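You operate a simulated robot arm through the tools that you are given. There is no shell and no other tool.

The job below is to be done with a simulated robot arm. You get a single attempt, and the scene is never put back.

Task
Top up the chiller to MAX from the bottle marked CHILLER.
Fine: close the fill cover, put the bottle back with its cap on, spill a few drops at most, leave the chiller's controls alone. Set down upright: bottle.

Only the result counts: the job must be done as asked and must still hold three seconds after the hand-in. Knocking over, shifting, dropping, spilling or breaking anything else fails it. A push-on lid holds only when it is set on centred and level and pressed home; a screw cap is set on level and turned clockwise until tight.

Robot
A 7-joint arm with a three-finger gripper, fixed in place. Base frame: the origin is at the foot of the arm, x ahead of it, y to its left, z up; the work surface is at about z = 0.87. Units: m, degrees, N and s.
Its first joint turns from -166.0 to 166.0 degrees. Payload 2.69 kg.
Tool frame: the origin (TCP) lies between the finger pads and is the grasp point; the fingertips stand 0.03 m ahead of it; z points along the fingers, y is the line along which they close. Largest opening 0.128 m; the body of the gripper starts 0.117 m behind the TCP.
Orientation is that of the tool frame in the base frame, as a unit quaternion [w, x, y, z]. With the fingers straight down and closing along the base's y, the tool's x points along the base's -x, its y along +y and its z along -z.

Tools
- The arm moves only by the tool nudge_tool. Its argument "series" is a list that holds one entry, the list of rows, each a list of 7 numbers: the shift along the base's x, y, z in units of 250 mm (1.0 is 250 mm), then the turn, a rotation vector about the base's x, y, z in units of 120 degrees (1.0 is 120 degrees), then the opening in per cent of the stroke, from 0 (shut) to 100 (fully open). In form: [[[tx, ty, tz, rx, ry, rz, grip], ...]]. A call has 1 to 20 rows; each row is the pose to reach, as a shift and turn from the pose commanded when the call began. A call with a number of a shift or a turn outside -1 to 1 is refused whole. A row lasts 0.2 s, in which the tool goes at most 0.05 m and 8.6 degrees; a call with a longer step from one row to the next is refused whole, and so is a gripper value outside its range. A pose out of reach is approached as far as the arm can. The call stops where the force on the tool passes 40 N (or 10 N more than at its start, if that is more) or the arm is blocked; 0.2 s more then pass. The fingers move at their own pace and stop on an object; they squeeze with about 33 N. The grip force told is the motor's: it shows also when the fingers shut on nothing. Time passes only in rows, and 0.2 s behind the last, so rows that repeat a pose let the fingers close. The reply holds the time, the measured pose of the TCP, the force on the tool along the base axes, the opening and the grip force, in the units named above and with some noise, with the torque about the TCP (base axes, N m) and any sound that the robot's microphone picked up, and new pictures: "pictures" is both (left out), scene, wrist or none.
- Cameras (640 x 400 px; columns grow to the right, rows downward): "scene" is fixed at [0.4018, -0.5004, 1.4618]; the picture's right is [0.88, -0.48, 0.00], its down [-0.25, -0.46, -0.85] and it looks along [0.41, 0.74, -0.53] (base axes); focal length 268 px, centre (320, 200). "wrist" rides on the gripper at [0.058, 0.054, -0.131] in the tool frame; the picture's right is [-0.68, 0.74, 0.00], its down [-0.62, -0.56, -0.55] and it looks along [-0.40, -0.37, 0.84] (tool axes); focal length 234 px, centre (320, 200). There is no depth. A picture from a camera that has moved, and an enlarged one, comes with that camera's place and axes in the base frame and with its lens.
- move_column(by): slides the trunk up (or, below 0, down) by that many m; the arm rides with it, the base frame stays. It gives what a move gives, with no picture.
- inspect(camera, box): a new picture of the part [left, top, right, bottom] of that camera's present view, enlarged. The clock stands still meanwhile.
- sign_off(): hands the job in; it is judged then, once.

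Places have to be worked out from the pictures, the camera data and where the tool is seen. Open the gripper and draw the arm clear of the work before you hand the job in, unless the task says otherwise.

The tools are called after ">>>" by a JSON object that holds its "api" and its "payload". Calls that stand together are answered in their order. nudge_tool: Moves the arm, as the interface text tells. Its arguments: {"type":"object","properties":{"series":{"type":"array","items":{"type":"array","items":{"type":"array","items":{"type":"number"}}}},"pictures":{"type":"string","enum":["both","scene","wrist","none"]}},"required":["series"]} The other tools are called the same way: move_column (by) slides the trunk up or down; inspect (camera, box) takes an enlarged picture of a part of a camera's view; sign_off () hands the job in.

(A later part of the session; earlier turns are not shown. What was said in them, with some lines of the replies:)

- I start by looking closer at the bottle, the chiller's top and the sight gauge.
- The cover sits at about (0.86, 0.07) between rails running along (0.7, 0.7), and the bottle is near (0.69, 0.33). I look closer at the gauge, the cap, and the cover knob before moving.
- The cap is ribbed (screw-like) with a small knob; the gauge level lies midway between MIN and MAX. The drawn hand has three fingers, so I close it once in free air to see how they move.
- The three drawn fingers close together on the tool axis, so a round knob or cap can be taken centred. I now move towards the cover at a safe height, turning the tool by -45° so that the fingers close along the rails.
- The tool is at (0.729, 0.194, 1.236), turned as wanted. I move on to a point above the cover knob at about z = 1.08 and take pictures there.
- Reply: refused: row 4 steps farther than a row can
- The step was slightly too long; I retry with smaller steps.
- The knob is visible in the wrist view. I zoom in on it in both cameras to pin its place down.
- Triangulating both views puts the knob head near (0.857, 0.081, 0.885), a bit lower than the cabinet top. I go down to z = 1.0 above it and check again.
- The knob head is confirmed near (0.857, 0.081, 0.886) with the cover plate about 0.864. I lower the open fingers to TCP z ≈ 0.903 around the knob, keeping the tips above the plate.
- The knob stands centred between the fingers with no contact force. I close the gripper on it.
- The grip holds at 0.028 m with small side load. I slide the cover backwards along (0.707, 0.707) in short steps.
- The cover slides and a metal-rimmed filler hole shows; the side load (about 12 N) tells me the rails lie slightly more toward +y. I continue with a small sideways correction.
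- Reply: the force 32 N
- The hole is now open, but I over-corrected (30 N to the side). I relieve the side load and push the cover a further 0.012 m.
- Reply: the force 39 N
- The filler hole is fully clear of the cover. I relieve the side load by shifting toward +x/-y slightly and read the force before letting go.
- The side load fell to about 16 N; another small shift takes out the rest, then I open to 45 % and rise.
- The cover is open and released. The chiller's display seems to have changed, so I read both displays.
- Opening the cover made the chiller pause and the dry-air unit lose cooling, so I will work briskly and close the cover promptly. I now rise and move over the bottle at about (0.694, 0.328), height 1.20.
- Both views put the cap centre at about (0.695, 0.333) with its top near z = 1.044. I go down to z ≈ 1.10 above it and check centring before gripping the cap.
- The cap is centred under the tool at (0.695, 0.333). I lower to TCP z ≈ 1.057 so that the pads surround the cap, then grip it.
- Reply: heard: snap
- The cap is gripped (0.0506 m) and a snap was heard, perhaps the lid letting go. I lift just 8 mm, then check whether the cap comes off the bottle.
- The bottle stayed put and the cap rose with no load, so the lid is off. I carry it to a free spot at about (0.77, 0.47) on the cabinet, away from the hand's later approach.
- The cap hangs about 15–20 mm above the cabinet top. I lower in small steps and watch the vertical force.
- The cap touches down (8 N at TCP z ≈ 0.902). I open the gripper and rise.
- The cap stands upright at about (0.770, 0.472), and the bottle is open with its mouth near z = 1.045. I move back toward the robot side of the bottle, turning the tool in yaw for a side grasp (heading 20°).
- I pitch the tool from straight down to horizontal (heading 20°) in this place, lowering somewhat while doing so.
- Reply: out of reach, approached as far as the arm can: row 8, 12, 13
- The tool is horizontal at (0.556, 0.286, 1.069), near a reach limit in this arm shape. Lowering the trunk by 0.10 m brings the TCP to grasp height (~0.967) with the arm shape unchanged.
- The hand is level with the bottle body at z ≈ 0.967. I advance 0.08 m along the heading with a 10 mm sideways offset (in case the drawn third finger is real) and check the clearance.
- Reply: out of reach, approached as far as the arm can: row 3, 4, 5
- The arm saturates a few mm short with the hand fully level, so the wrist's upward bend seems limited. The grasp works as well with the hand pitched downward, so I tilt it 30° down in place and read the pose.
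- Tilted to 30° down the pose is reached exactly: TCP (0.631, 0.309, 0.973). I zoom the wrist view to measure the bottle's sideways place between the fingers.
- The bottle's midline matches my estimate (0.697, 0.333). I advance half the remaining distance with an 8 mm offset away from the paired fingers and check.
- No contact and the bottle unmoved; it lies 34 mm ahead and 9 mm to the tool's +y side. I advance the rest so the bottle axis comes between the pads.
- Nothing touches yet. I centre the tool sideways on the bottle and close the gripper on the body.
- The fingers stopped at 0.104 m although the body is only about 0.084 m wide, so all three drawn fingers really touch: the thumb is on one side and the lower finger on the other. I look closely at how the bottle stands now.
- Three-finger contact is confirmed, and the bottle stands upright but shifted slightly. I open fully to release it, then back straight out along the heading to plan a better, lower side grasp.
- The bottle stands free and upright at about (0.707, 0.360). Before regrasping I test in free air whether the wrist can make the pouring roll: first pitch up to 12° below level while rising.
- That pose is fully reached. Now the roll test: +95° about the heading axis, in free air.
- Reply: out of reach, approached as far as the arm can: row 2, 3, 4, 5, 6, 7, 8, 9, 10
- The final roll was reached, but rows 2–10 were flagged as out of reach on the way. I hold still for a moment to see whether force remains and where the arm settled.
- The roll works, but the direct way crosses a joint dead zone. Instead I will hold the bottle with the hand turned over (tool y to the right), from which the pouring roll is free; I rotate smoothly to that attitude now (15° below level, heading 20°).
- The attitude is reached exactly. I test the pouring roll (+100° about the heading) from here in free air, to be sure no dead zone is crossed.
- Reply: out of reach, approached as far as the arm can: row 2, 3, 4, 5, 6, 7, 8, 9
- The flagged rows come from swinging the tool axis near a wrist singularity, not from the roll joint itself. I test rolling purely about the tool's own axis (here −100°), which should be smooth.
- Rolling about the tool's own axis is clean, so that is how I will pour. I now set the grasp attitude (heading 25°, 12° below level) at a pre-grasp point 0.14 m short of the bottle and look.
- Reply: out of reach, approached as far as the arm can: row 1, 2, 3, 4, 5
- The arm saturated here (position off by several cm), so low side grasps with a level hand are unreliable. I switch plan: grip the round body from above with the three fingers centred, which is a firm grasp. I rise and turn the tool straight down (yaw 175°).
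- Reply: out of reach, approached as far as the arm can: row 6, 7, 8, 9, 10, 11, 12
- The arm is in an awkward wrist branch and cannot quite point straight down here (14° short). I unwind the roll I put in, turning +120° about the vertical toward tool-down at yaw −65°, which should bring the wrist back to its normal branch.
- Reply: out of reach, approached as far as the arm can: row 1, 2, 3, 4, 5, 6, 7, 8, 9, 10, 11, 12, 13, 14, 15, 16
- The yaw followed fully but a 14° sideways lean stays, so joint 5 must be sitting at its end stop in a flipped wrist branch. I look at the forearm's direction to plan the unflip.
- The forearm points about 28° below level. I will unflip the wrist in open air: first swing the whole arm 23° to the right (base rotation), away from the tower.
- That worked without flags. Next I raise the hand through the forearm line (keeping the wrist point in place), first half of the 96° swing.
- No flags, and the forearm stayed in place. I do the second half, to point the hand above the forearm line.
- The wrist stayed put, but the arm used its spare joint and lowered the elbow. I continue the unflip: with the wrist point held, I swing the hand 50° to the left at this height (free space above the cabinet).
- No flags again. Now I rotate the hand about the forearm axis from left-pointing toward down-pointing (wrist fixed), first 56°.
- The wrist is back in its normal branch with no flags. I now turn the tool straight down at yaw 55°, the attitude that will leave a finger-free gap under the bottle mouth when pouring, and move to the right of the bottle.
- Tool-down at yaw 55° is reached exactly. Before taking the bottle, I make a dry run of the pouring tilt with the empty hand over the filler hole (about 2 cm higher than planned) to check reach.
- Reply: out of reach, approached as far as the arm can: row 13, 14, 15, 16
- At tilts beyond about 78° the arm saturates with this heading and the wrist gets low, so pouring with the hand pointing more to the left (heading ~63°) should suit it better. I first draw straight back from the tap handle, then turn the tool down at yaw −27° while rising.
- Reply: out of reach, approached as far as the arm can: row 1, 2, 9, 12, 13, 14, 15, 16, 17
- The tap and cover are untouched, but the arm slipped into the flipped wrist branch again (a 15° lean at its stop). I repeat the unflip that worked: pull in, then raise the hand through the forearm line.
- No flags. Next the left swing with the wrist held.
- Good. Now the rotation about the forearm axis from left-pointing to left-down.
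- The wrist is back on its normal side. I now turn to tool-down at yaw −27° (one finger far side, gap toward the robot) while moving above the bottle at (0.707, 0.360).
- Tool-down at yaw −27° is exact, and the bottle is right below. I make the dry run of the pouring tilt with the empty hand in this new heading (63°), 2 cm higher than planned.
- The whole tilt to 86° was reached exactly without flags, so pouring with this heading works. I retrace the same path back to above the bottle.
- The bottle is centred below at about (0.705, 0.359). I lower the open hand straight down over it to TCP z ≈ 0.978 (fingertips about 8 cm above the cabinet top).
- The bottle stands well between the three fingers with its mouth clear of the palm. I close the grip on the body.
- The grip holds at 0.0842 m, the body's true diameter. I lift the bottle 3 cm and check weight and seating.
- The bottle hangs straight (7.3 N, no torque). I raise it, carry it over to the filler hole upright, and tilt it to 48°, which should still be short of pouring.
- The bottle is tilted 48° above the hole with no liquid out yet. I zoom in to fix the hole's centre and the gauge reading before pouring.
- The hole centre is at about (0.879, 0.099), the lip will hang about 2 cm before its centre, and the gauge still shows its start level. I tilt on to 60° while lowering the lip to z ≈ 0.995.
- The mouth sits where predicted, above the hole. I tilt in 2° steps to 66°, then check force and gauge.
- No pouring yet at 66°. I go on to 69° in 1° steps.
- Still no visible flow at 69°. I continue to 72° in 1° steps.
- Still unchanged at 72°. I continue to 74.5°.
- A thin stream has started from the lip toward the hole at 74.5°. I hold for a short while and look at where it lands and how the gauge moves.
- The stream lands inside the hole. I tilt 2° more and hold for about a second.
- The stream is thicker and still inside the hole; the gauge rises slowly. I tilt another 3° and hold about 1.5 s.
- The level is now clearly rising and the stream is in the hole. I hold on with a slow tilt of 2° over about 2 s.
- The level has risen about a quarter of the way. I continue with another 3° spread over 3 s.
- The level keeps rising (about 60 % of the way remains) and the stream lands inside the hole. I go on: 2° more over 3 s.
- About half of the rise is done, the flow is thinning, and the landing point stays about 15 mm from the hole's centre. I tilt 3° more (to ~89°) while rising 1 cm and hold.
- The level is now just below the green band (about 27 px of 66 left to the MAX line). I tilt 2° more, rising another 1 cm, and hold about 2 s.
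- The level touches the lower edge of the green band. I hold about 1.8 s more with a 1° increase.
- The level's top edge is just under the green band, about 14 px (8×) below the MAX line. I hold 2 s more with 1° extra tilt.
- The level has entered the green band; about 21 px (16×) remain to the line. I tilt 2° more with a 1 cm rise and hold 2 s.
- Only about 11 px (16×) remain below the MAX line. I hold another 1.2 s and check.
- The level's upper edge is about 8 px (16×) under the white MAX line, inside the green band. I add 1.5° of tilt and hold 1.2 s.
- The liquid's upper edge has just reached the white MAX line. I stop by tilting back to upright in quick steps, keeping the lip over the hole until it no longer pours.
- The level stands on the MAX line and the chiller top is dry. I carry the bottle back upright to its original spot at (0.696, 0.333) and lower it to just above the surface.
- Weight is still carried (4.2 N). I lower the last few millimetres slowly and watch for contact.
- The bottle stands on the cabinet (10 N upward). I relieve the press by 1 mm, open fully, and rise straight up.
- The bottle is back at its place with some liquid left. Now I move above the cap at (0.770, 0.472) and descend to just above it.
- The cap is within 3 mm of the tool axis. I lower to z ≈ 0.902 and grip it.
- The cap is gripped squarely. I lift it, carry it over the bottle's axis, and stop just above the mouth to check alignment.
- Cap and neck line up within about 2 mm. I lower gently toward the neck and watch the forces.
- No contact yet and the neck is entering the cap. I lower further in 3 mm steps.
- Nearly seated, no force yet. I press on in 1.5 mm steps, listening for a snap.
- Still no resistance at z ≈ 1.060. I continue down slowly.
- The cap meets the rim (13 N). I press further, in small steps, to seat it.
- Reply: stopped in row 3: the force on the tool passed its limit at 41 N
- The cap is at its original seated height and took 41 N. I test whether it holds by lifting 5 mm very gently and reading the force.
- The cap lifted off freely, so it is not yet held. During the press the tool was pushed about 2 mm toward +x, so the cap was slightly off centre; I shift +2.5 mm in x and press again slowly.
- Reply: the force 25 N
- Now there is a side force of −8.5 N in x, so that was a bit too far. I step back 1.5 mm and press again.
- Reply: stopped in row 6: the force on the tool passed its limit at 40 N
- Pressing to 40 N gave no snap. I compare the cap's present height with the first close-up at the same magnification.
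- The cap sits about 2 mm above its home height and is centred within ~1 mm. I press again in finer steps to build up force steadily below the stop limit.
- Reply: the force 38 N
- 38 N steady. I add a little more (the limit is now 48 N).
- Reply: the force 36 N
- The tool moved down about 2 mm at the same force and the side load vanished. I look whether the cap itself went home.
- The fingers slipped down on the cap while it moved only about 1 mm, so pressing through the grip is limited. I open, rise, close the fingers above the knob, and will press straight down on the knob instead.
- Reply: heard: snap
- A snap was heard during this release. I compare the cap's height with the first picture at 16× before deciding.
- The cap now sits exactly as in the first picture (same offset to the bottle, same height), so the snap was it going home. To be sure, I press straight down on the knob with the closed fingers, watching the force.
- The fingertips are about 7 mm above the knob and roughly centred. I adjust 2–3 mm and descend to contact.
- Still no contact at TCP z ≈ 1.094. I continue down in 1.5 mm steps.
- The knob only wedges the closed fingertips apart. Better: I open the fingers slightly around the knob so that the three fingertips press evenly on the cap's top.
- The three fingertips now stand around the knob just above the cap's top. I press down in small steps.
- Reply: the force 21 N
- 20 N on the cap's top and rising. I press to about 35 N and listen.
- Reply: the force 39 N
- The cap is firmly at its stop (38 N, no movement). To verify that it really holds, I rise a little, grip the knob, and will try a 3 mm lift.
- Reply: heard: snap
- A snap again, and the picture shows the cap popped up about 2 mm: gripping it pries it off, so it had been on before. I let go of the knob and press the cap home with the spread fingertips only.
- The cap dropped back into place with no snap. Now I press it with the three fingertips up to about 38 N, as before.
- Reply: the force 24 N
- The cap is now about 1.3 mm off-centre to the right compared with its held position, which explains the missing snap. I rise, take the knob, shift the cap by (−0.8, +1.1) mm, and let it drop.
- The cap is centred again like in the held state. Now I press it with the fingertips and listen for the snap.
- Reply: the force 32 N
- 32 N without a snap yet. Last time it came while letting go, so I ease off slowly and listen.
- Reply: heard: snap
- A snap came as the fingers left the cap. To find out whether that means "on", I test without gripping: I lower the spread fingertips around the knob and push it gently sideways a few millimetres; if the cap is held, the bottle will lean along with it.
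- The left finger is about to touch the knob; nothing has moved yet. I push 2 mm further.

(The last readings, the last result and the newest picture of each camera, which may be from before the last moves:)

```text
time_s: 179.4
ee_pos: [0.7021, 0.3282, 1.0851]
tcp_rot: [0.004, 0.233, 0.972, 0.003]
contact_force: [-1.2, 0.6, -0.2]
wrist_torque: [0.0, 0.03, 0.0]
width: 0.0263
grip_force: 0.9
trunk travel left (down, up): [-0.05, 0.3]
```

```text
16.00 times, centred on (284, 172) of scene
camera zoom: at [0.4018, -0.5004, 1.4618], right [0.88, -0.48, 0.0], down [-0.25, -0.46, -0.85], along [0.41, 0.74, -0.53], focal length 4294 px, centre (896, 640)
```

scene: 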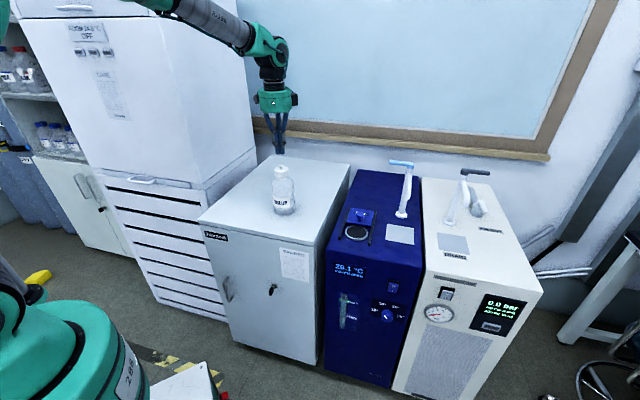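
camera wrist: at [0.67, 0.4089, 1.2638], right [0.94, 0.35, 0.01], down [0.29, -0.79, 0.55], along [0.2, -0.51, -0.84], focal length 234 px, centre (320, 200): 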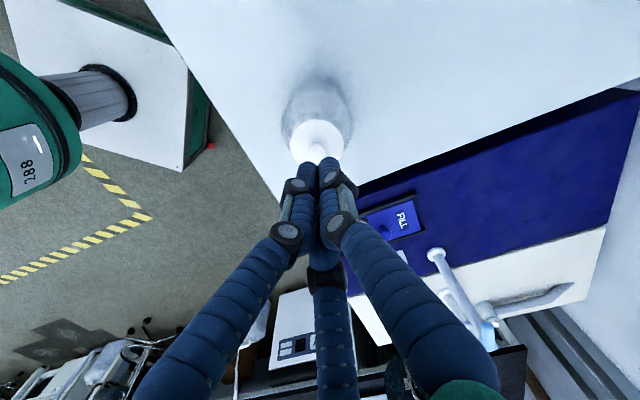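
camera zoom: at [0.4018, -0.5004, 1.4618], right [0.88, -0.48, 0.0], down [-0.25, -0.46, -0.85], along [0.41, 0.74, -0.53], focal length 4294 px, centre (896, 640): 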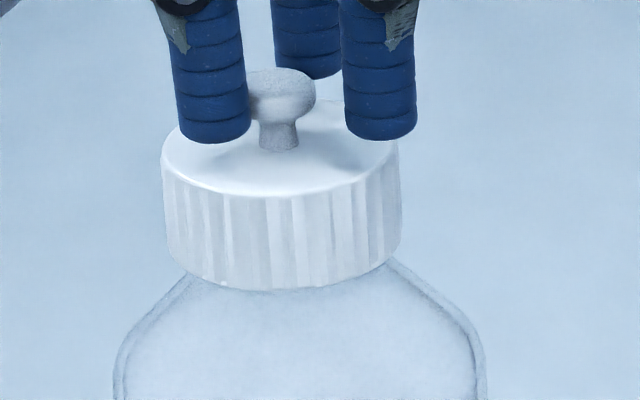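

The bottle leaned along with the cap (both moved 6 px, their offset unchanged), so the cap is firmly held now. I back off sideways, rise, and check the bottle stands straight.

>>> {"api": "nudge_tool", "payload": {"series": [[[-0.006, 0.003, 0, 0, 0, 0, 20], [-0.014, 0.008, 0, 0, 0, 0, 20], [-0.014, 0.008, 0.06, 0, 0, 0, 20], [-0.014, 0.008, 0.2, 0, 0, 0, 20], [-0.014, 0.008, 0.38, 0, 0, 0, 20], [-0.014, 0.008, 0.5, 0, 0, 0, 20]]]}}

>>> {"api": "inspect", "payload": {"camera": "scene", "box": [240, 150, 340, 230]}}

>>> {"api": "inspect", "payload": {"camera": "scene", "box": [264, 160, 304, 185]}}

>>> {"api": "inspect", "payload": {"camera": "scene", "box": [325, 255, 405, 335]}}

```text
time_s: 180.8
ee_pos: [0.6993, 0.3302, 1.209]
tcp_rot: [0.004, 0.232, 0.973, 0.003]
contact_force: [0.2, -0.8, 1.0]
wrist_torque: [0.01, -0.02, 0.01]
width: 0.0254
grip_force: 0.1
trunk travel left (down, up): [-0.05, 0.3]
camera wrist: at [0.6695, 0.4058, 1.3415], right [0.94, 0.35, 0.01], down [0.29, -0.79, 0.55], along [0.2, -0.51, -0.84], focal length 234 px, centre (320, 200)
```

scene: 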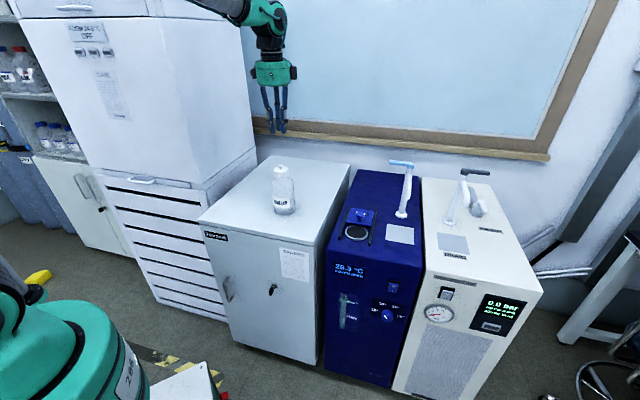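
wrist: 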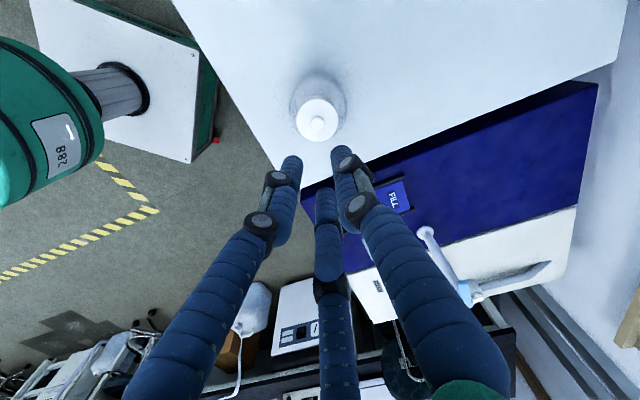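

```text
5.00 times, centred on (290, 190) of scene
camera zoom: at [0.4018, -0.5004, 1.4618], right [0.88, -0.48, 0.0], down [-0.25, -0.46, -0.85], along [0.41, 0.74, -0.53], focal length 1342 px, centre (470, 250)
```

zoom: 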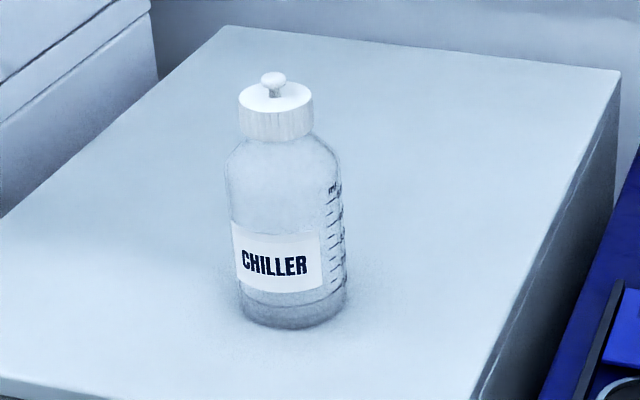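

```text
16.00 times, centred on (284, 172) of scene
camera zoom: at [0.4018, -0.5004, 1.4618], right [0.88, -0.48, 0.0], down [-0.25, -0.46, -0.85], along [0.41, 0.74, -0.53], focal length 4294 px, centre (896, 640)
```

zoom: 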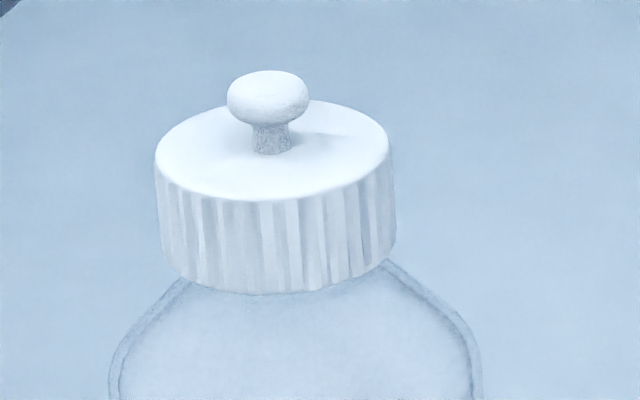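

```text
5.00 times, centred on (365, 295) of scene
camera zoom: at [0.4018, -0.5004, 1.4618], right [0.88, -0.48, 0.0], down [-0.25, -0.46, -0.85], along [0.41, 0.74, -0.53], focal length 1342 px, centre (95, -275)
```

zoom: 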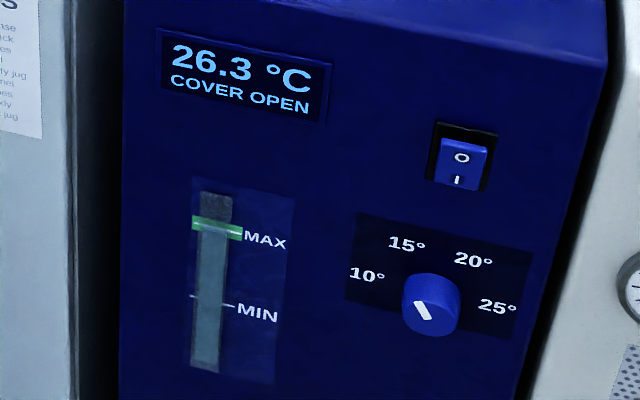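

The cap stays on, the bottle is upright, and the gauge reads MAX. Now I go to close the fill cover: move above its knob at about (0.922, 0.141), turning the tool to yaw −45°.

>>> {"api": "nudge_tool", "payload": {"series": [[[0.12, -0.1, 0, 0, 0, -0.015, 35], [0.24, -0.2, 0, 0, 0, -0.03, 35], [0.36, -0.3, 0, 0, 0, -0.045, 35], [0.48, -0.4, -0.04, 0, 0, -0.06, 35], [0.6, -0.5, -0.12, 0, 0, -0.075, 35], [0.7, -0.6, -0.22, 0, 0, -0.09, 35], [0.8, -0.69, -0.32, 0, 0, -0.105, 35], [0.87, -0.74, -0.44, 0, 0, -0.12, 35], [0.892, -0.756, -0.56, 0, 0, -0.135, 35], [0.892, -0.756, -0.636, 0, 0, -0.15, 35], [0.892, -0.756, -0.636, 0, 0, -0.15, 35]]]}}

>>> {"api": "inspect", "payload": {"camera": "wrist", "box": [220, 40, 440, 220]}}

>>> {"api": "inspect", "payload": {"camera": "scene", "box": [340, 180, 410, 250]}}

```text
time_s: 183.2
ee_pos: [0.9221, 0.1429, 1.0521]
tcp_rot: [0.005, 0.383, 0.924, 0.003]
contact_force: [-0.2, 0.2, 0.0]
wrist_torque: [0.0, 0.02, -0.01]
width: 0.0447
grip_force: 0.1
trunk travel left (down, up): [-0.05, 0.3]
camera wrist: at [0.9167, 0.2218, 1.1829], right [1.0, 0.04, 0.01], down [0.03, -0.84, 0.55], along [0.03, -0.55, -0.84], focal length 234 px, centre (320, 200)
```

scene: 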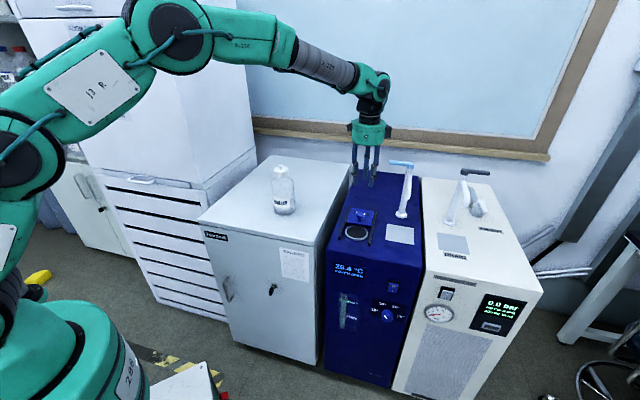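
wrist: 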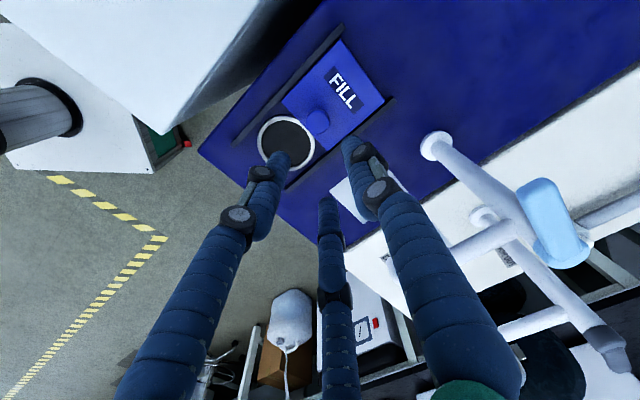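

```text
2.22 times, centred on (330, 130) of wrist
camera zoom: at [0.9167, 0.2218, 1.1829], right [1.0, 0.04, 0.01], down [0.03, -0.84, 0.55], along [0.03, -0.55, -0.84], focal length 520 px, centre (298, 356)
```

zoom: 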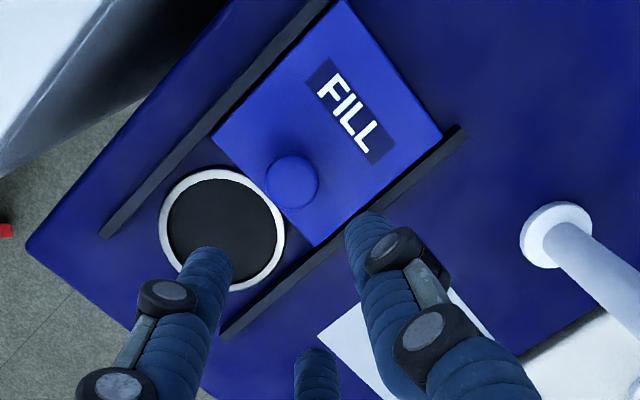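

```text
5.71 times, centred on (375, 215) of scene
camera zoom: at [0.4018, -0.5004, 1.4618], right [0.88, -0.48, 0.0], down [-0.25, -0.46, -0.85], along [0.41, 0.74, -0.53], focal length 1534 px, centre (6, 114)
```

zoom: 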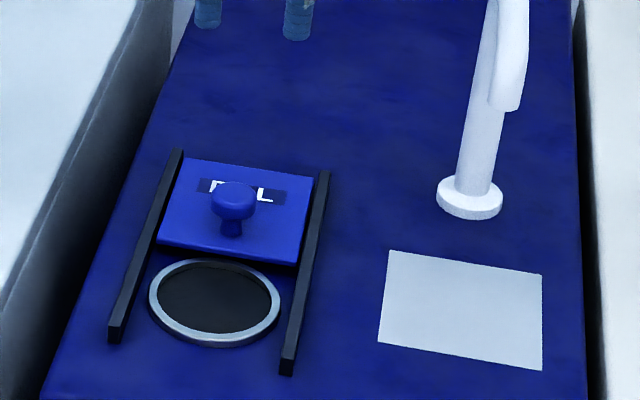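

The knob is within 3 mm of the tool axis. I lower to z ≈ 0.903 around it and close the fingers.

>>> {"api": "nudge_tool", "payload": {"series": [[[-0.004, 0.002, -0.15, 0, 0, 0, 35], [-0.004, 0.002, -0.3, 0, 0, 0, 35], [-0.004, 0.002, -0.45, 0, 0, 0, 35], [-0.004, 0.002, -0.55, 0, 0, 0, 35], [-0.004, 0.002, -0.59, 0, 0, 0, 35], [-0.004, 0.002, -0.59, 0, 0, 0, 35], [-0.004, 0.002, -0.59, 0, 0, 0, 0], [-0.004, 0.002, -0.59, 0, 0, 0, 0], [-0.004, 0.002, -0.59, 0, 0, 0, 0]]], "pictures": "scene"}}

>>> {"api": "inspect", "payload": {"camera": "scene", "box": [340, 180, 410, 250]}}

```text
time_s: 185.2
ee_pos: [0.9194, 0.14, 0.9027]
tcp_rot: [0.004, 0.382, 0.924, 0.003]
contact_force: [-2.1, 1.9, -0.2]
wrist_torque: [0.1, -0.01, -0.08]
width: 0.0301
grip_force: 45.1
trunk travel left (down, up): [-0.05, 0.3]
```

scene: 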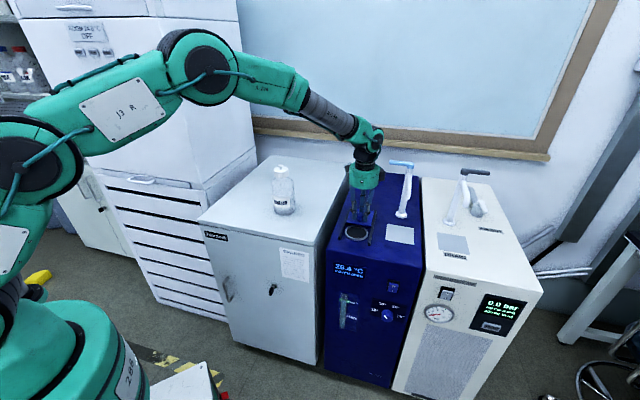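

```text
5.71 times, centred on (375, 215) of scene
camera zoom: at [0.4018, -0.5004, 1.4618], right [0.88, -0.48, 0.0], down [-0.25, -0.46, -0.85], along [0.41, 0.74, -0.53], focal length 1534 px, centre (6, 114)
```

zoom: 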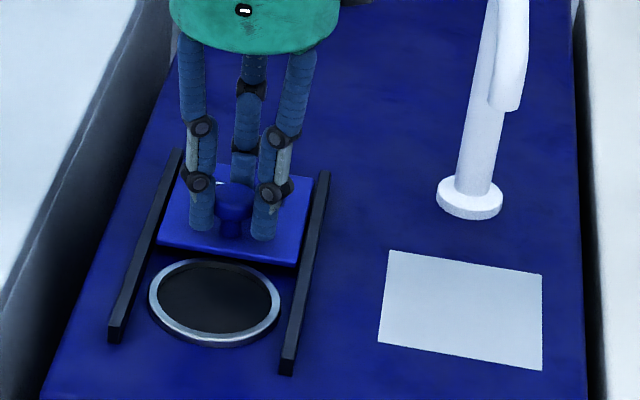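

The knob is gripped. I slide the cover forward again along the rails, first 4 cm, and read the force.

>>> {"api": "nudge_tool", "payload": {"series": [[[-0.04, -0.038, 0, 0, 0, 0, 0], [-0.08, -0.076, 0, 0, 0, 0, 0], [-0.12, -0.114, 0, 0, 0, 0, 0]]], "pictures": "none"}}

>>> {"api": "inspect", "payload": {"camera": "scene", "box": [340, 180, 410, 250]}}

```text
time_s: 186.0
ee_pos: [0.8916, 0.1126, 0.9031]
tcp_rot: [0.005, 0.382, 0.924, 0.002]
contact_force: [-4.1, 3.1, 1.0]
wrist_torque: [0.29, 0.17, -0.1]
width: 0.03
grip_force: 45.4
trunk travel left (down, up): [-0.05, 0.3]
```

```text
5.71 times, centred on (375, 215) of scene
camera zoom: at [0.4018, -0.5004, 1.4618], right [0.88, -0.48, 0.0], down [-0.25, -0.46, -0.85], along [0.41, 0.74, -0.53], focal length 1534 px, centre (6, 114)
```

zoom: 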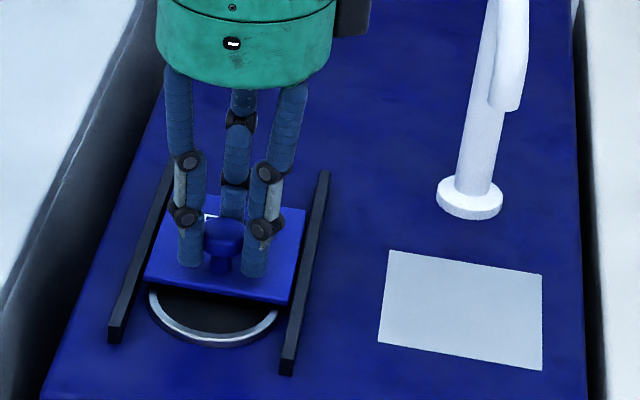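

It runs smoothly. I slide it the remaining 4.7 cm to the closed position.

>>> {"api": "nudge_tool", "payload": {"series": [[[-0.04, -0.037, 0, 0, 0, 0, 0], [-0.08, -0.074, 0, 0, 0, 0, 0], [-0.115, -0.106, 0, 0, 0, 0, 0], [-0.138, -0.127, 0, 0, 0, 0, 0], [-0.138, -0.127, 0, 0, 0, 0, 0]]], "pictures": "scene"}}

>>> {"api": "inspect", "payload": {"camera": "scene", "box": [340, 190, 410, 250]}}

>>> {"api": "inspect", "payload": {"camera": "scene", "box": [325, 255, 405, 335]}}

```text
time_s: 187.2
ee_pos: [0.858, 0.0804, 0.9025]
tcp_rot: [0.004, 0.382, 0.924, 0.003]
contact_force: [8.7, -8.9, -9.4]
wrist_torque: [-0.2, -0.24, -0.01]
width: 0.0285
grip_force: 44.8
trunk travel left (down, up): [-0.05, 0.3]
```

scene: 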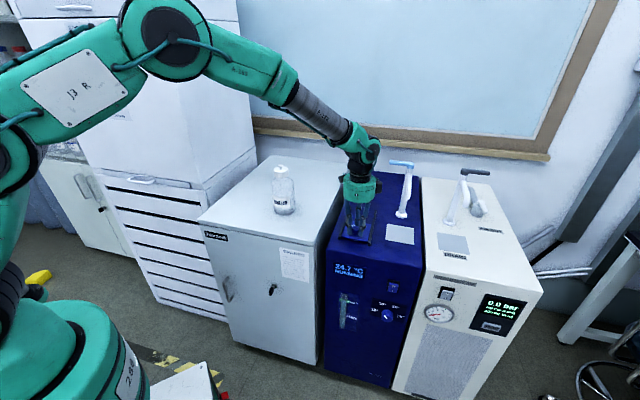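

```text
6.67 times, centred on (375, 220) of scene
camera zoom: at [0.4018, -0.5004, 1.4618], right [0.88, -0.48, 0.0], down [-0.25, -0.46, -0.85], along [0.41, 0.74, -0.53], focal length 1789 px, centre (-47, 67)
```

zoom: 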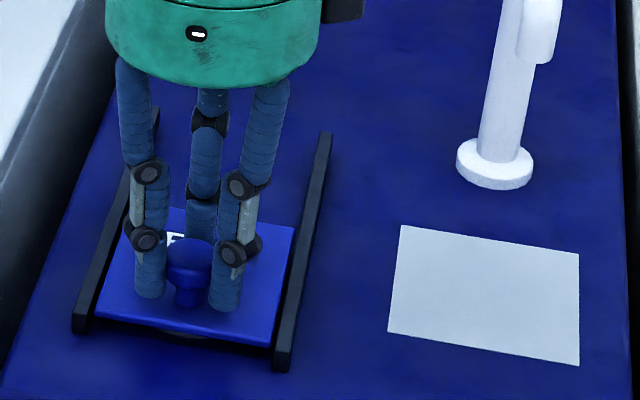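

```text
5.00 times, centred on (365, 295) of scene
camera zoom: at [0.4018, -0.5004, 1.4618], right [0.88, -0.48, 0.0], down [-0.25, -0.46, -0.85], along [0.41, 0.74, -0.53], focal length 1342 px, centre (95, -275)
```

zoom: 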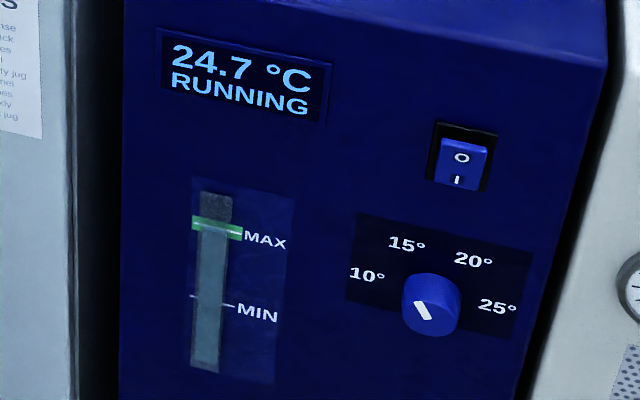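

The cover is back over the hole and the chiller shows RUNNING. I ease the side load and nudge it 2 mm further to make sure it is fully home.

>>> {"api": "nudge_tool", "payload": {"series": [[[0.003, -0.004, 0, 0, 0, 0, 0], [-0.001, -0.008, 0, 0, 0, 0, 0], [-0.003, -0.011, 0, 0, 0, 0, 0], [-0.003, -0.011, 0, 0, 0, 0, 0]]], "pictures": "none"}}

>>> {"api": "inspect", "payload": {"camera": "scene", "box": [340, 190, 410, 250]}}

```text
time_s: 188.2
ee_pos: [0.8566, 0.0797, 0.9025]
tcp_rot: [0.004, 0.382, 0.924, 0.003]
contact_force: [8.1, 1.7, -9.8]
wrist_torque: [0.19, -0.22, 0.02]
width: 0.0281
grip_force: 44.6
trunk travel left (down, up): [-0.05, 0.3]
```

```text
6.67 times, centred on (375, 220) of scene
camera zoom: at [0.4018, -0.5004, 1.4618], right [0.88, -0.48, 0.0], down [-0.25, -0.46, -0.85], along [0.41, 0.74, -0.53], focal length 1789 px, centre (-47, 67)
```

zoom: 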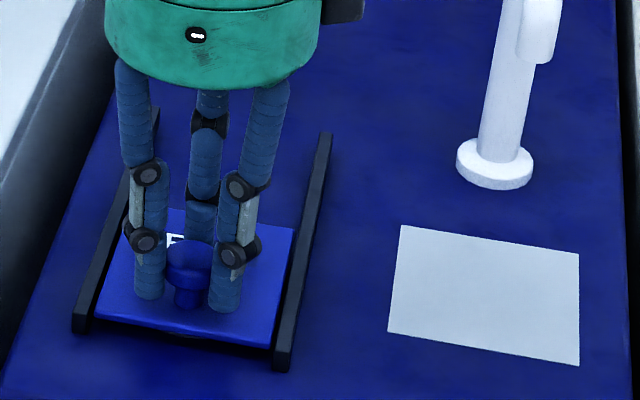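

The cover is against its front stop, exactly as at the start. I open the fingers and rise.

>>> {"api": "nudge_tool", "payload": {"series": [[[0, 0, 0, 0, 0, 0, 0], [0, 0, 0, 0, 0, 0, 40], [0, 0, 0, 0, 0, 0, 40], [0, 0, 0.06, 0, 0, 0, 40], [0, 0, 0.2, 0, 0, 0, 40], [0, 0, 0.38, 0, 0, 0, 40], [0, 0, 0.56, 0, 0, 0, 40], [0, 0, 0.74, 0, 0, 0, 40], [0, 0, 0.92, 0, 0, 0, 60]]]}}

>>> {"api": "inspect", "payload": {"camera": "scene", "box": [340, 190, 410, 250]}}

>>> {"api": "inspect", "payload": {"camera": "scene", "box": [420, 270, 540, 350]}}

>>> {"api": "inspect", "payload": {"camera": "scene", "box": [325, 255, 405, 335]}}

```text
time_s: 190.2
ee_pos: [0.8536, 0.0775, 1.1337]
tcp_rot: [0.004, 0.382, 0.924, 0.002]
contact_force: [0.1, 0.2, -1.2]
wrist_torque: [0.02, 0.01, 0.01]
width: 0.0769
grip_force: 0.0
trunk travel left (down, up): [-0.05, 0.3]
camera wrist: at [0.85, 0.1588, 1.2651], right [1.0, 0.04, 0.01], down [0.03, -0.84, 0.55], along [0.03, -0.55, -0.84], focal length 234 px, centre (320, 200)
```

scene: 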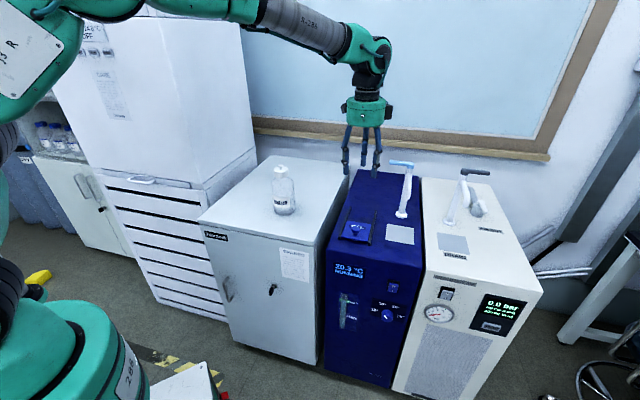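
wrist: 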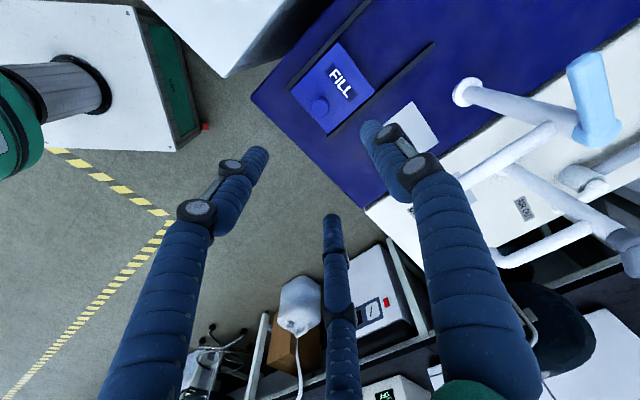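

```text
6.67 times, centred on (375, 220) of scene
camera zoom: at [0.4018, -0.5004, 1.4618], right [0.88, -0.48, 0.0], down [-0.25, -0.46, -0.85], along [0.41, 0.74, -0.53], focal length 1789 px, centre (-47, 67)
```

zoom: 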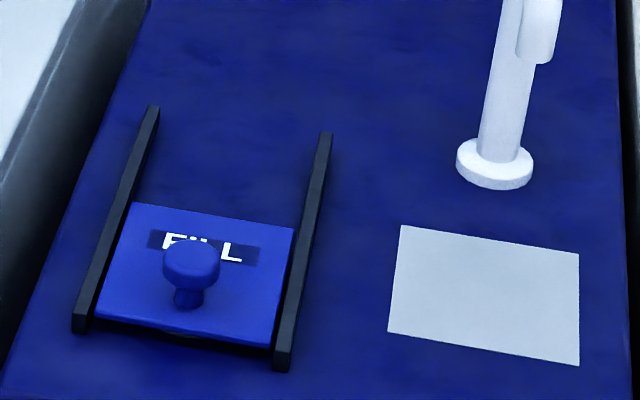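

```text
5.00 times, centred on (480, 310) of scene
camera zoom: at [0.4018, -0.5004, 1.4618], right [0.88, -0.48, 0.0], down [-0.25, -0.46, -0.85], along [0.41, 0.74, -0.53], focal length 1342 px, centre (-480, -350)
```

zoom: 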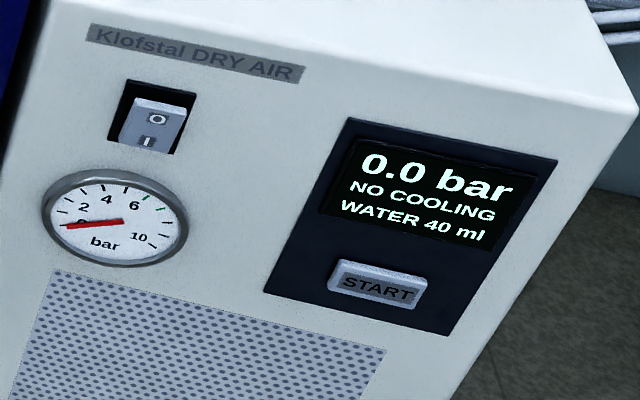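

```text
5.00 times, centred on (365, 295) of scene
camera zoom: at [0.4018, -0.5004, 1.4618], right [0.88, -0.48, 0.0], down [-0.25, -0.46, -0.85], along [0.41, 0.74, -0.53], focal length 1342 px, centre (95, -275)
```

zoom: 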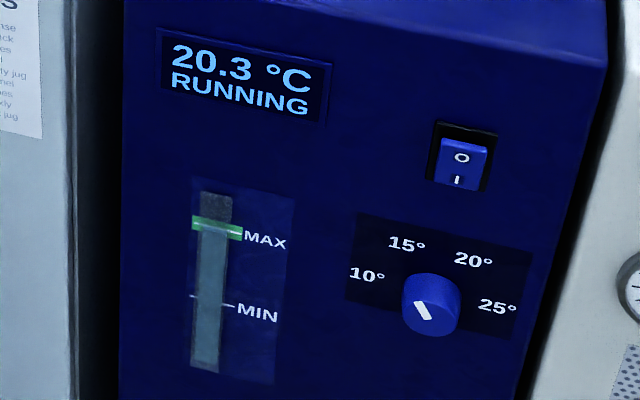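

Everything on the chiller looks as required and it is cooling down again. I draw the arm up and back toward its starting place, clear of the work.

>>> {"api": "nudge_tool", "payload": {"series": [[[0, 0, 0.19, 0, 0, 0, 100], [-0.04, 0.02, 0.37, 0, 0, 0, 100], [-0.12, 0.08, 0.52, 0, 0, 0, 100], [-0.22, 0.15, 0.66, 0, 0, 0, 100], [-0.34, 0.23, 0.76, 0, 0, 0, 100], [-0.47, 0.32, 0.82, 0, 0, 0, 100], [-0.6, 0.41, 0.84, 0, 0, 0, 100], [-0.73, 0.5, 0.84, 0, 0, 0, 100], [-0.86, 0.59, 0.84, 0, 0, 0, 100], [-0.98, 0.67, 0.84, 0, 0, 0, 100], [-0.98, 0.67, 0.84, 0, 0, 0, 100]]]}}

>>> {"api": "inspect", "payload": {"camera": "scene", "box": [420, 270, 540, 350]}}

>>> {"api": "inspect", "payload": {"camera": "scene", "box": [325, 255, 405, 335]}}

```text
time_s: 192.6
ee_pos: [0.6089, 0.2487, 1.3428]
tcp_rot: [0.005, 0.382, 0.924, 0.004]
contact_force: [-0.7, 0.3, -0.4]
wrist_torque: [-0.05, -0.11, 0.02]
width: 0.128
grip_force: 0.0
trunk travel left (down, up): [-0.05, 0.3]
camera wrist: at [0.6037, 0.328, 1.4738], right [1.0, 0.04, 0.01], down [0.03, -0.84, 0.55], along [0.03, -0.55, -0.84], focal length 234 px, centre (320, 200)
```

scene: 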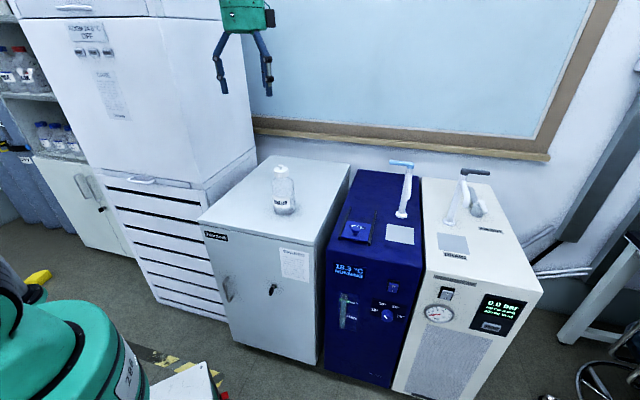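
wrist: 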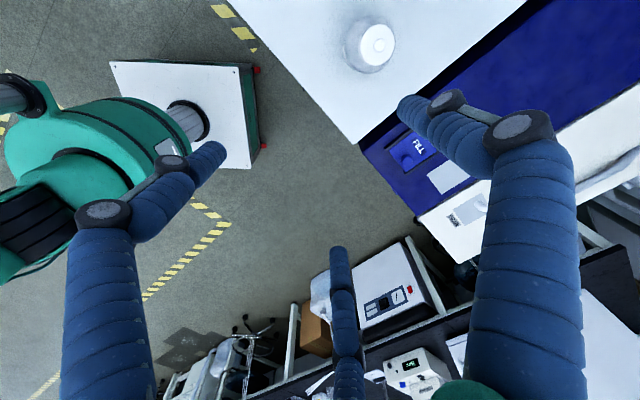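

```text
5.00 times, centred on (480, 310) of scene
camera zoom: at [0.4018, -0.5004, 1.4618], right [0.88, -0.48, 0.0], down [-0.25, -0.46, -0.85], along [0.41, 0.74, -0.53], focal length 1342 px, centre (-480, -350)
```

zoom: 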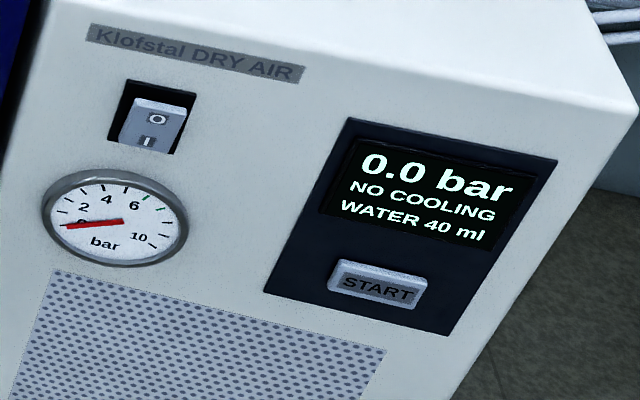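

```text
5.00 times, centred on (365, 295) of scene
camera zoom: at [0.4018, -0.5004, 1.4618], right [0.88, -0.48, 0.0], down [-0.25, -0.46, -0.85], along [0.41, 0.74, -0.53], focal length 1342 px, centre (95, -275)
```

zoom: 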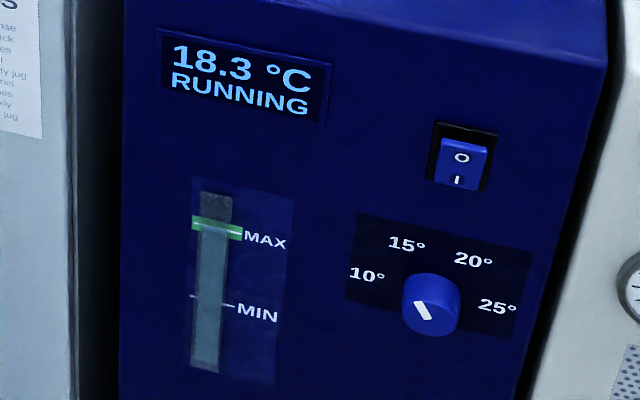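

The chiller is at 18.3 °C and falling; the dry-air unit still waits for cooling. I wait a few seconds with the arm still.

>>> {"api": "nudge_tool", "payload": {"series": [[[0, 0, 0, 0, 0, 0, 100], [0, 0, 0, 0, 0, 0, 100], [0, 0, 0, 0, 0, 0, 100], [0, 0, 0, 0, 0, 0, 100], [0, 0, 0, 0, 0, 0, 100], [0, 0, 0, 0, 0, 0, 100], [0, 0, 0, 0, 0, 0, 100], [0, 0, 0, 0, 0, 0, 100], [0, 0, 0, 0, 0, 0, 100], [0, 0, 0, 0, 0, 0, 100], [0, 0, 0, 0, 0, 0, 100], [0, 0, 0, 0, 0, 0, 100], [0, 0, 0, 0, 0, 0, 100], [0, 0, 0, 0, 0, 0, 100], [0, 0, 0, 0, 0, 0, 100], [0, 0, 0, 0, 0, 0, 100], [0, 0, 0, 0, 0, 0, 100], [0, 0, 0, 0, 0, 0, 100], [0, 0, 0, 0, 0, 0, 100], [0, 0, 0, 0, 0, 0, 100]]], "pictures": "scene"}}

>>> {"api": "inspect", "payload": {"camera": "scene", "box": [420, 270, 540, 350]}}

>>> {"api": "inspect", "payload": {"camera": "scene", "box": [325, 255, 405, 335]}}

>>> {"api": "inspect", "payload": {"camera": "scene", "box": [240, 150, 340, 230]}}

```text
time_s: 196.8
ee_pos: [0.6095, 0.248, 1.342]
tcp_rot: [0.005, 0.382, 0.924, 0.003]
contact_force: [0.5, -0.9, 0.2]
wrist_torque: [0.05, 0.02, 0.04]
width: 0.1285
grip_force: 0.2
trunk travel left (down, up): [-0.05, 0.3]
```

scene: 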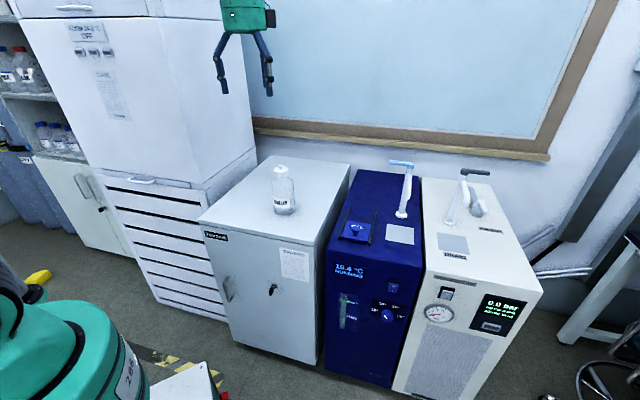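

```text
5.00 times, centred on (480, 310) of scene
camera zoom: at [0.4018, -0.5004, 1.4618], right [0.88, -0.48, 0.0], down [-0.25, -0.46, -0.85], along [0.41, 0.74, -0.53], focal length 1342 px, centre (-480, -350)
```

zoom: 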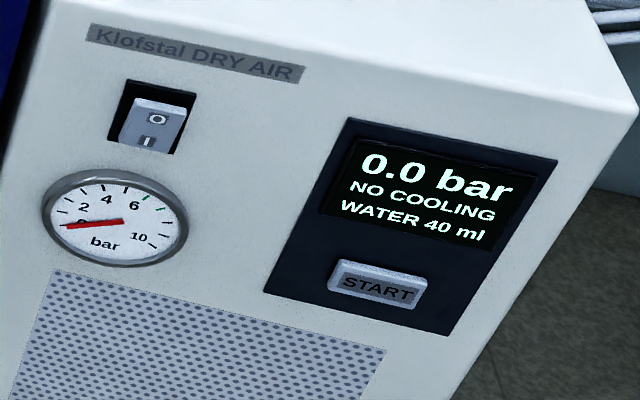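

```text
5.00 times, centred on (365, 295) of scene
camera zoom: at [0.4018, -0.5004, 1.4618], right [0.88, -0.48, 0.0], down [-0.25, -0.46, -0.85], along [0.41, 0.74, -0.53], focal length 1342 px, centre (95, -275)
```

zoom: 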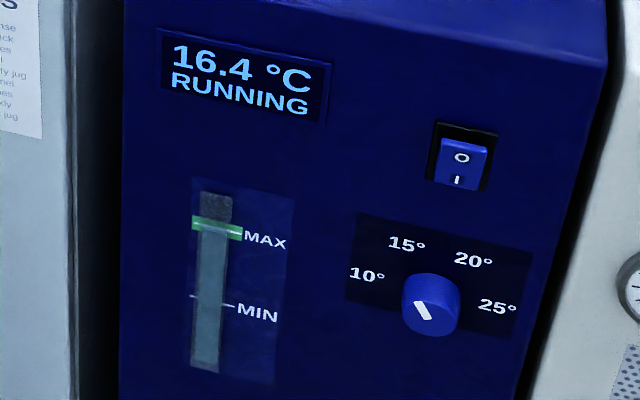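

```text
5.00 times, centred on (290, 190) of scene
camera zoom: at [0.4018, -0.5004, 1.4618], right [0.88, -0.48, 0.0], down [-0.25, -0.46, -0.85], along [0.41, 0.74, -0.53], focal length 1342 px, centre (470, 250)
```

zoom: 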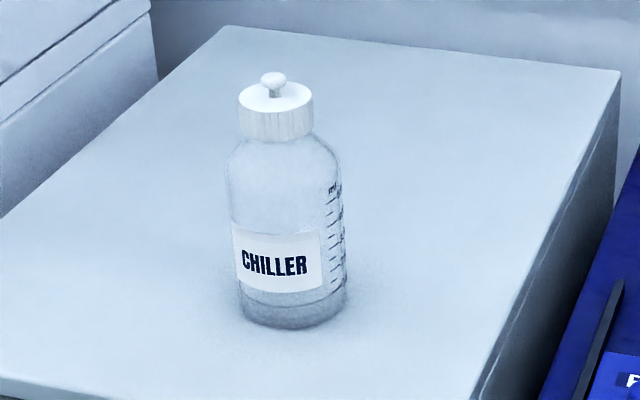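

The bottle stands capped and the level holds at MAX. The dry-air unit still shows NO COOLING; I wait longer to see whether it recovers by itself once the chiller reaches 15 °C.

>>> {"api": "nudge_tool", "payload": {"series": [[[0, 0, 0, 0, 0, 0, 100], [0, 0, 0, 0, 0, 0, 100], [0, 0, 0, 0, 0, 0, 100], [0, 0, 0, 0, 0, 0, 100], [0, 0, 0, 0, 0, 0, 100], [0, 0, 0, 0, 0, 0, 100], [0, 0, 0, 0, 0, 0, 100], [0, 0, 0, 0, 0, 0, 100], [0, 0, 0, 0, 0, 0, 100], [0, 0, 0, 0, 0, 0, 100], [0, 0, 0, 0, 0, 0, 100], [0, 0, 0, 0, 0, 0, 100], [0, 0, 0, 0, 0, 0, 100], [0, 0, 0, 0, 0, 0, 100], [0, 0, 0, 0, 0, 0, 100], [0, 0, 0, 0, 0, 0, 100], [0, 0, 0, 0, 0, 0, 100], [0, 0, 0, 0, 0, 0, 100], [0, 0, 0, 0, 0, 0, 100], [0, 0, 0, 0, 0, 0, 100]]], "pictures": "none"}}

>>> {"api": "nudge_tool", "payload": {"series": [[[0, 0, 0, 0, 0, 0, 100], [0, 0, 0, 0, 0, 0, 100], [0, 0, 0, 0, 0, 0, 100], [0, 0, 0, 0, 0, 0, 100], [0, 0, 0, 0, 0, 0, 100], [0, 0, 0, 0, 0, 0, 100], [0, 0, 0, 0, 0, 0, 100], [0, 0, 0, 0, 0, 0, 100], [0, 0, 0, 0, 0, 0, 100], [0, 0, 0, 0, 0, 0, 100], [0, 0, 0, 0, 0, 0, 100], [0, 0, 0, 0, 0, 0, 100], [0, 0, 0, 0, 0, 0, 100], [0, 0, 0, 0, 0, 0, 100], [0, 0, 0, 0, 0, 0, 100], [0, 0, 0, 0, 0, 0, 100], [0, 0, 0, 0, 0, 0, 100], [0, 0, 0, 0, 0, 0, 100], [0, 0, 0, 0, 0, 0, 100], [0, 0, 0, 0, 0, 0, 100]]], "pictures": "scene"}}

>>> {"api": "inspect", "payload": {"camera": "scene", "box": [420, 270, 540, 350]}}

>>> {"api": "inspect", "payload": {"camera": "scene", "box": [325, 255, 405, 335]}}

```text
time_s: 201.0
ee_pos: [0.6095, 0.2475, 1.3431]
tcp_rot: [0.004, 0.381, 0.924, 0.003]
contact_force: [-0.3, 0.1, -0.2]
wrist_torque: [0.02, 0.01, 0.01]
width: 0.1281
grip_force: 0.1
trunk travel left (down, up): [-0.05, 0.3]
```

```text
time_s: 205.2
ee_pos: [0.6093, 0.2469, 1.3427]
tcp_rot: [0.004, 0.382, 0.924, 0.003]
contact_force: [0.2, 0.2, 0.1]
wrist_torque: [-0.01, 0.0, 0.01]
width: 0.1277
grip_force: 0.0
trunk travel left (down, up): [-0.05, 0.3]
```

scene: 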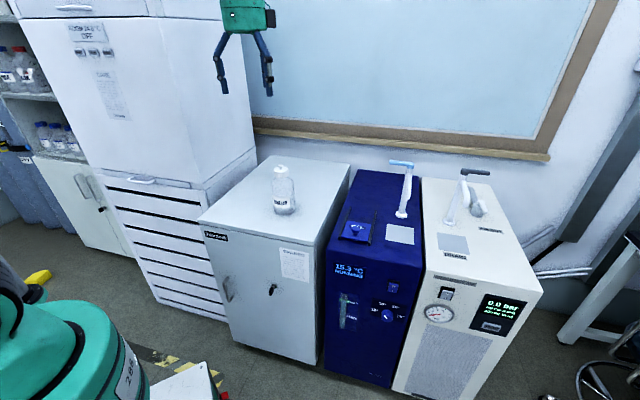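

```text
5.00 times, centred on (480, 310) of scene
camera zoom: at [0.4018, -0.5004, 1.4618], right [0.88, -0.48, 0.0], down [-0.25, -0.46, -0.85], along [0.41, 0.74, -0.53], focal length 1342 px, centre (-480, -350)
```

zoom: 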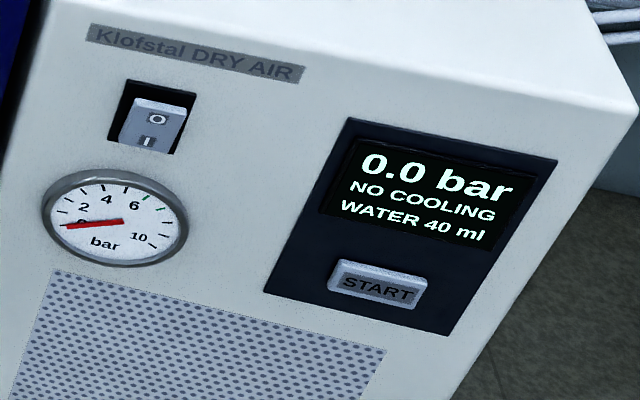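

```text
5.00 times, centred on (365, 295) of scene
camera zoom: at [0.4018, -0.5004, 1.4618], right [0.88, -0.48, 0.0], down [-0.25, -0.46, -0.85], along [0.41, 0.74, -0.53], focal length 1342 px, centre (95, -275)
```

zoom: 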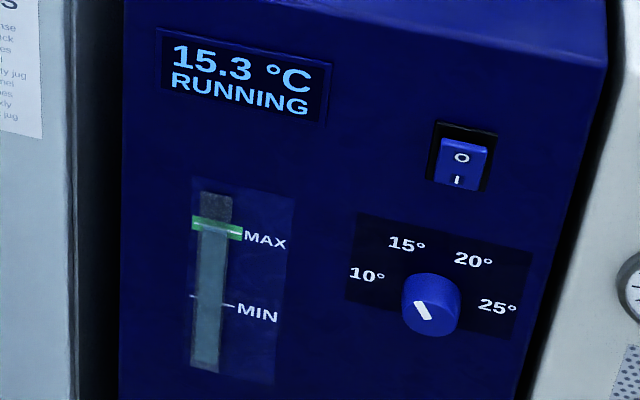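

The chiller is back at 15 °C and running. The dry-air unit tripped during the open-cover phase; its START button lies on its front, out of the arm's reach and outside this job, so I leave it. One last look at gauge, cap, and surfaces before handing in.

>>> {"api": "inspect", "payload": {"camera": "scene", "box": [340, 290, 365, 312]}}

>>> {"api": "inspect", "payload": {"camera": "scene", "box": [264, 160, 304, 185]}}

>>> {"api": "inspect", "payload": {"camera": "scene", "box": [320, 150, 440, 260]}}

```text
16.00 times, centred on (352, 301) of scene
camera zoom: at [0.4018, -0.5004, 1.4618], right [0.88, -0.48, 0.0], down [-0.25, -0.46, -0.85], along [0.41, 0.74, -0.53], focal length 4294 px, centre (-200, -1416)
```

zoom: 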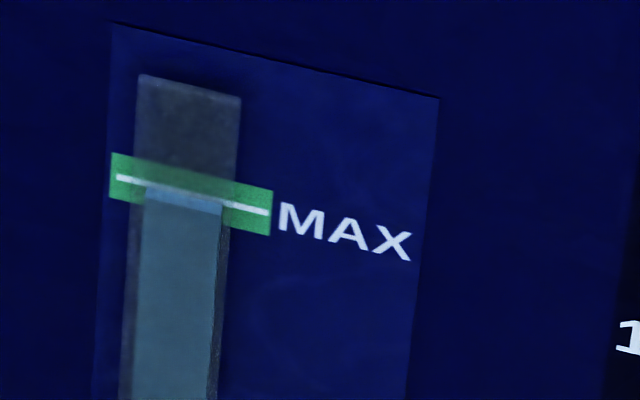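

```text
16.00 times, centred on (284, 172) of scene
camera zoom: at [0.4018, -0.5004, 1.4618], right [0.88, -0.48, 0.0], down [-0.25, -0.46, -0.85], along [0.41, 0.74, -0.53], focal length 4294 px, centre (896, 640)
```

zoom: 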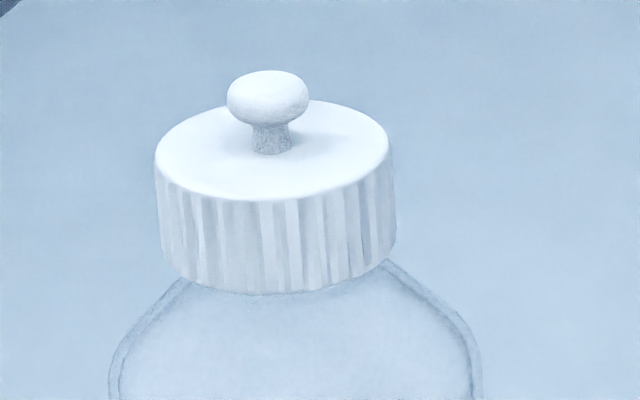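

```text
3.64 times, centred on (380, 205) of scene
camera zoom: at [0.4018, -0.5004, 1.4618], right [0.88, -0.48, 0.0], down [-0.25, -0.46, -0.85], along [0.41, 0.74, -0.53], focal length 976 px, centre (102, 182)
```

zoom: 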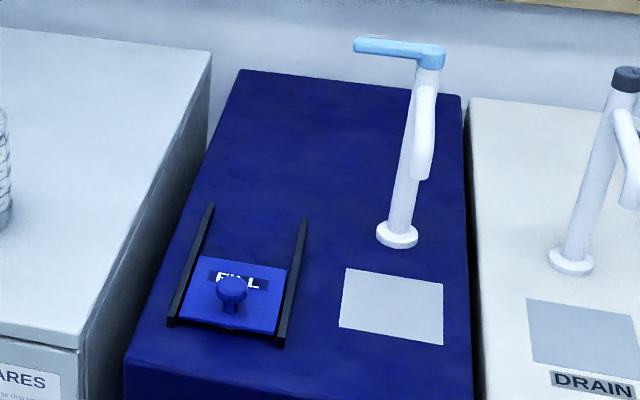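

The gauge sits on the MAX line, the cover is closed, and the surfaces are dry. The capped bottle stands upright at its place, the chiller is running with its controls untouched, and the arm is clear with the gripper open. I hand the job in.

>>> {"api": "sign_off", "payload": {}}

```text
The job is handed in.
```

The chiller is topped up to MAX from the CHILLER bottle, and the job is handed in. I don't have the judge's verdict.

- **Level:** the gauge's upper edge sits on the MAX line and did not change in the last checks.
- **Fill cover:** closed against its front stop. The chiller shows RUNNING and had cooled back to 15.3 °C.
- **Bottle:** back within about 4 mm of its original spot, upright. Its push-on cap is pressed home and held when I pushed it sideways; it sits about 1 mm off its original centring.
- **Spills:** I saw none on the chiller or the cabinet, and I left the chiller's controls alone.

**Dry-air unit stopped:** opening the cover paused the chiller, and the dry-air unit beside it lost cooling and dropped to 0 bar. It still shows NO COOLING with the chiller running again, so it probably needs its START button pressed. I left that alone because it was outside the job, and I judged the button to be beyond the arm's reach.
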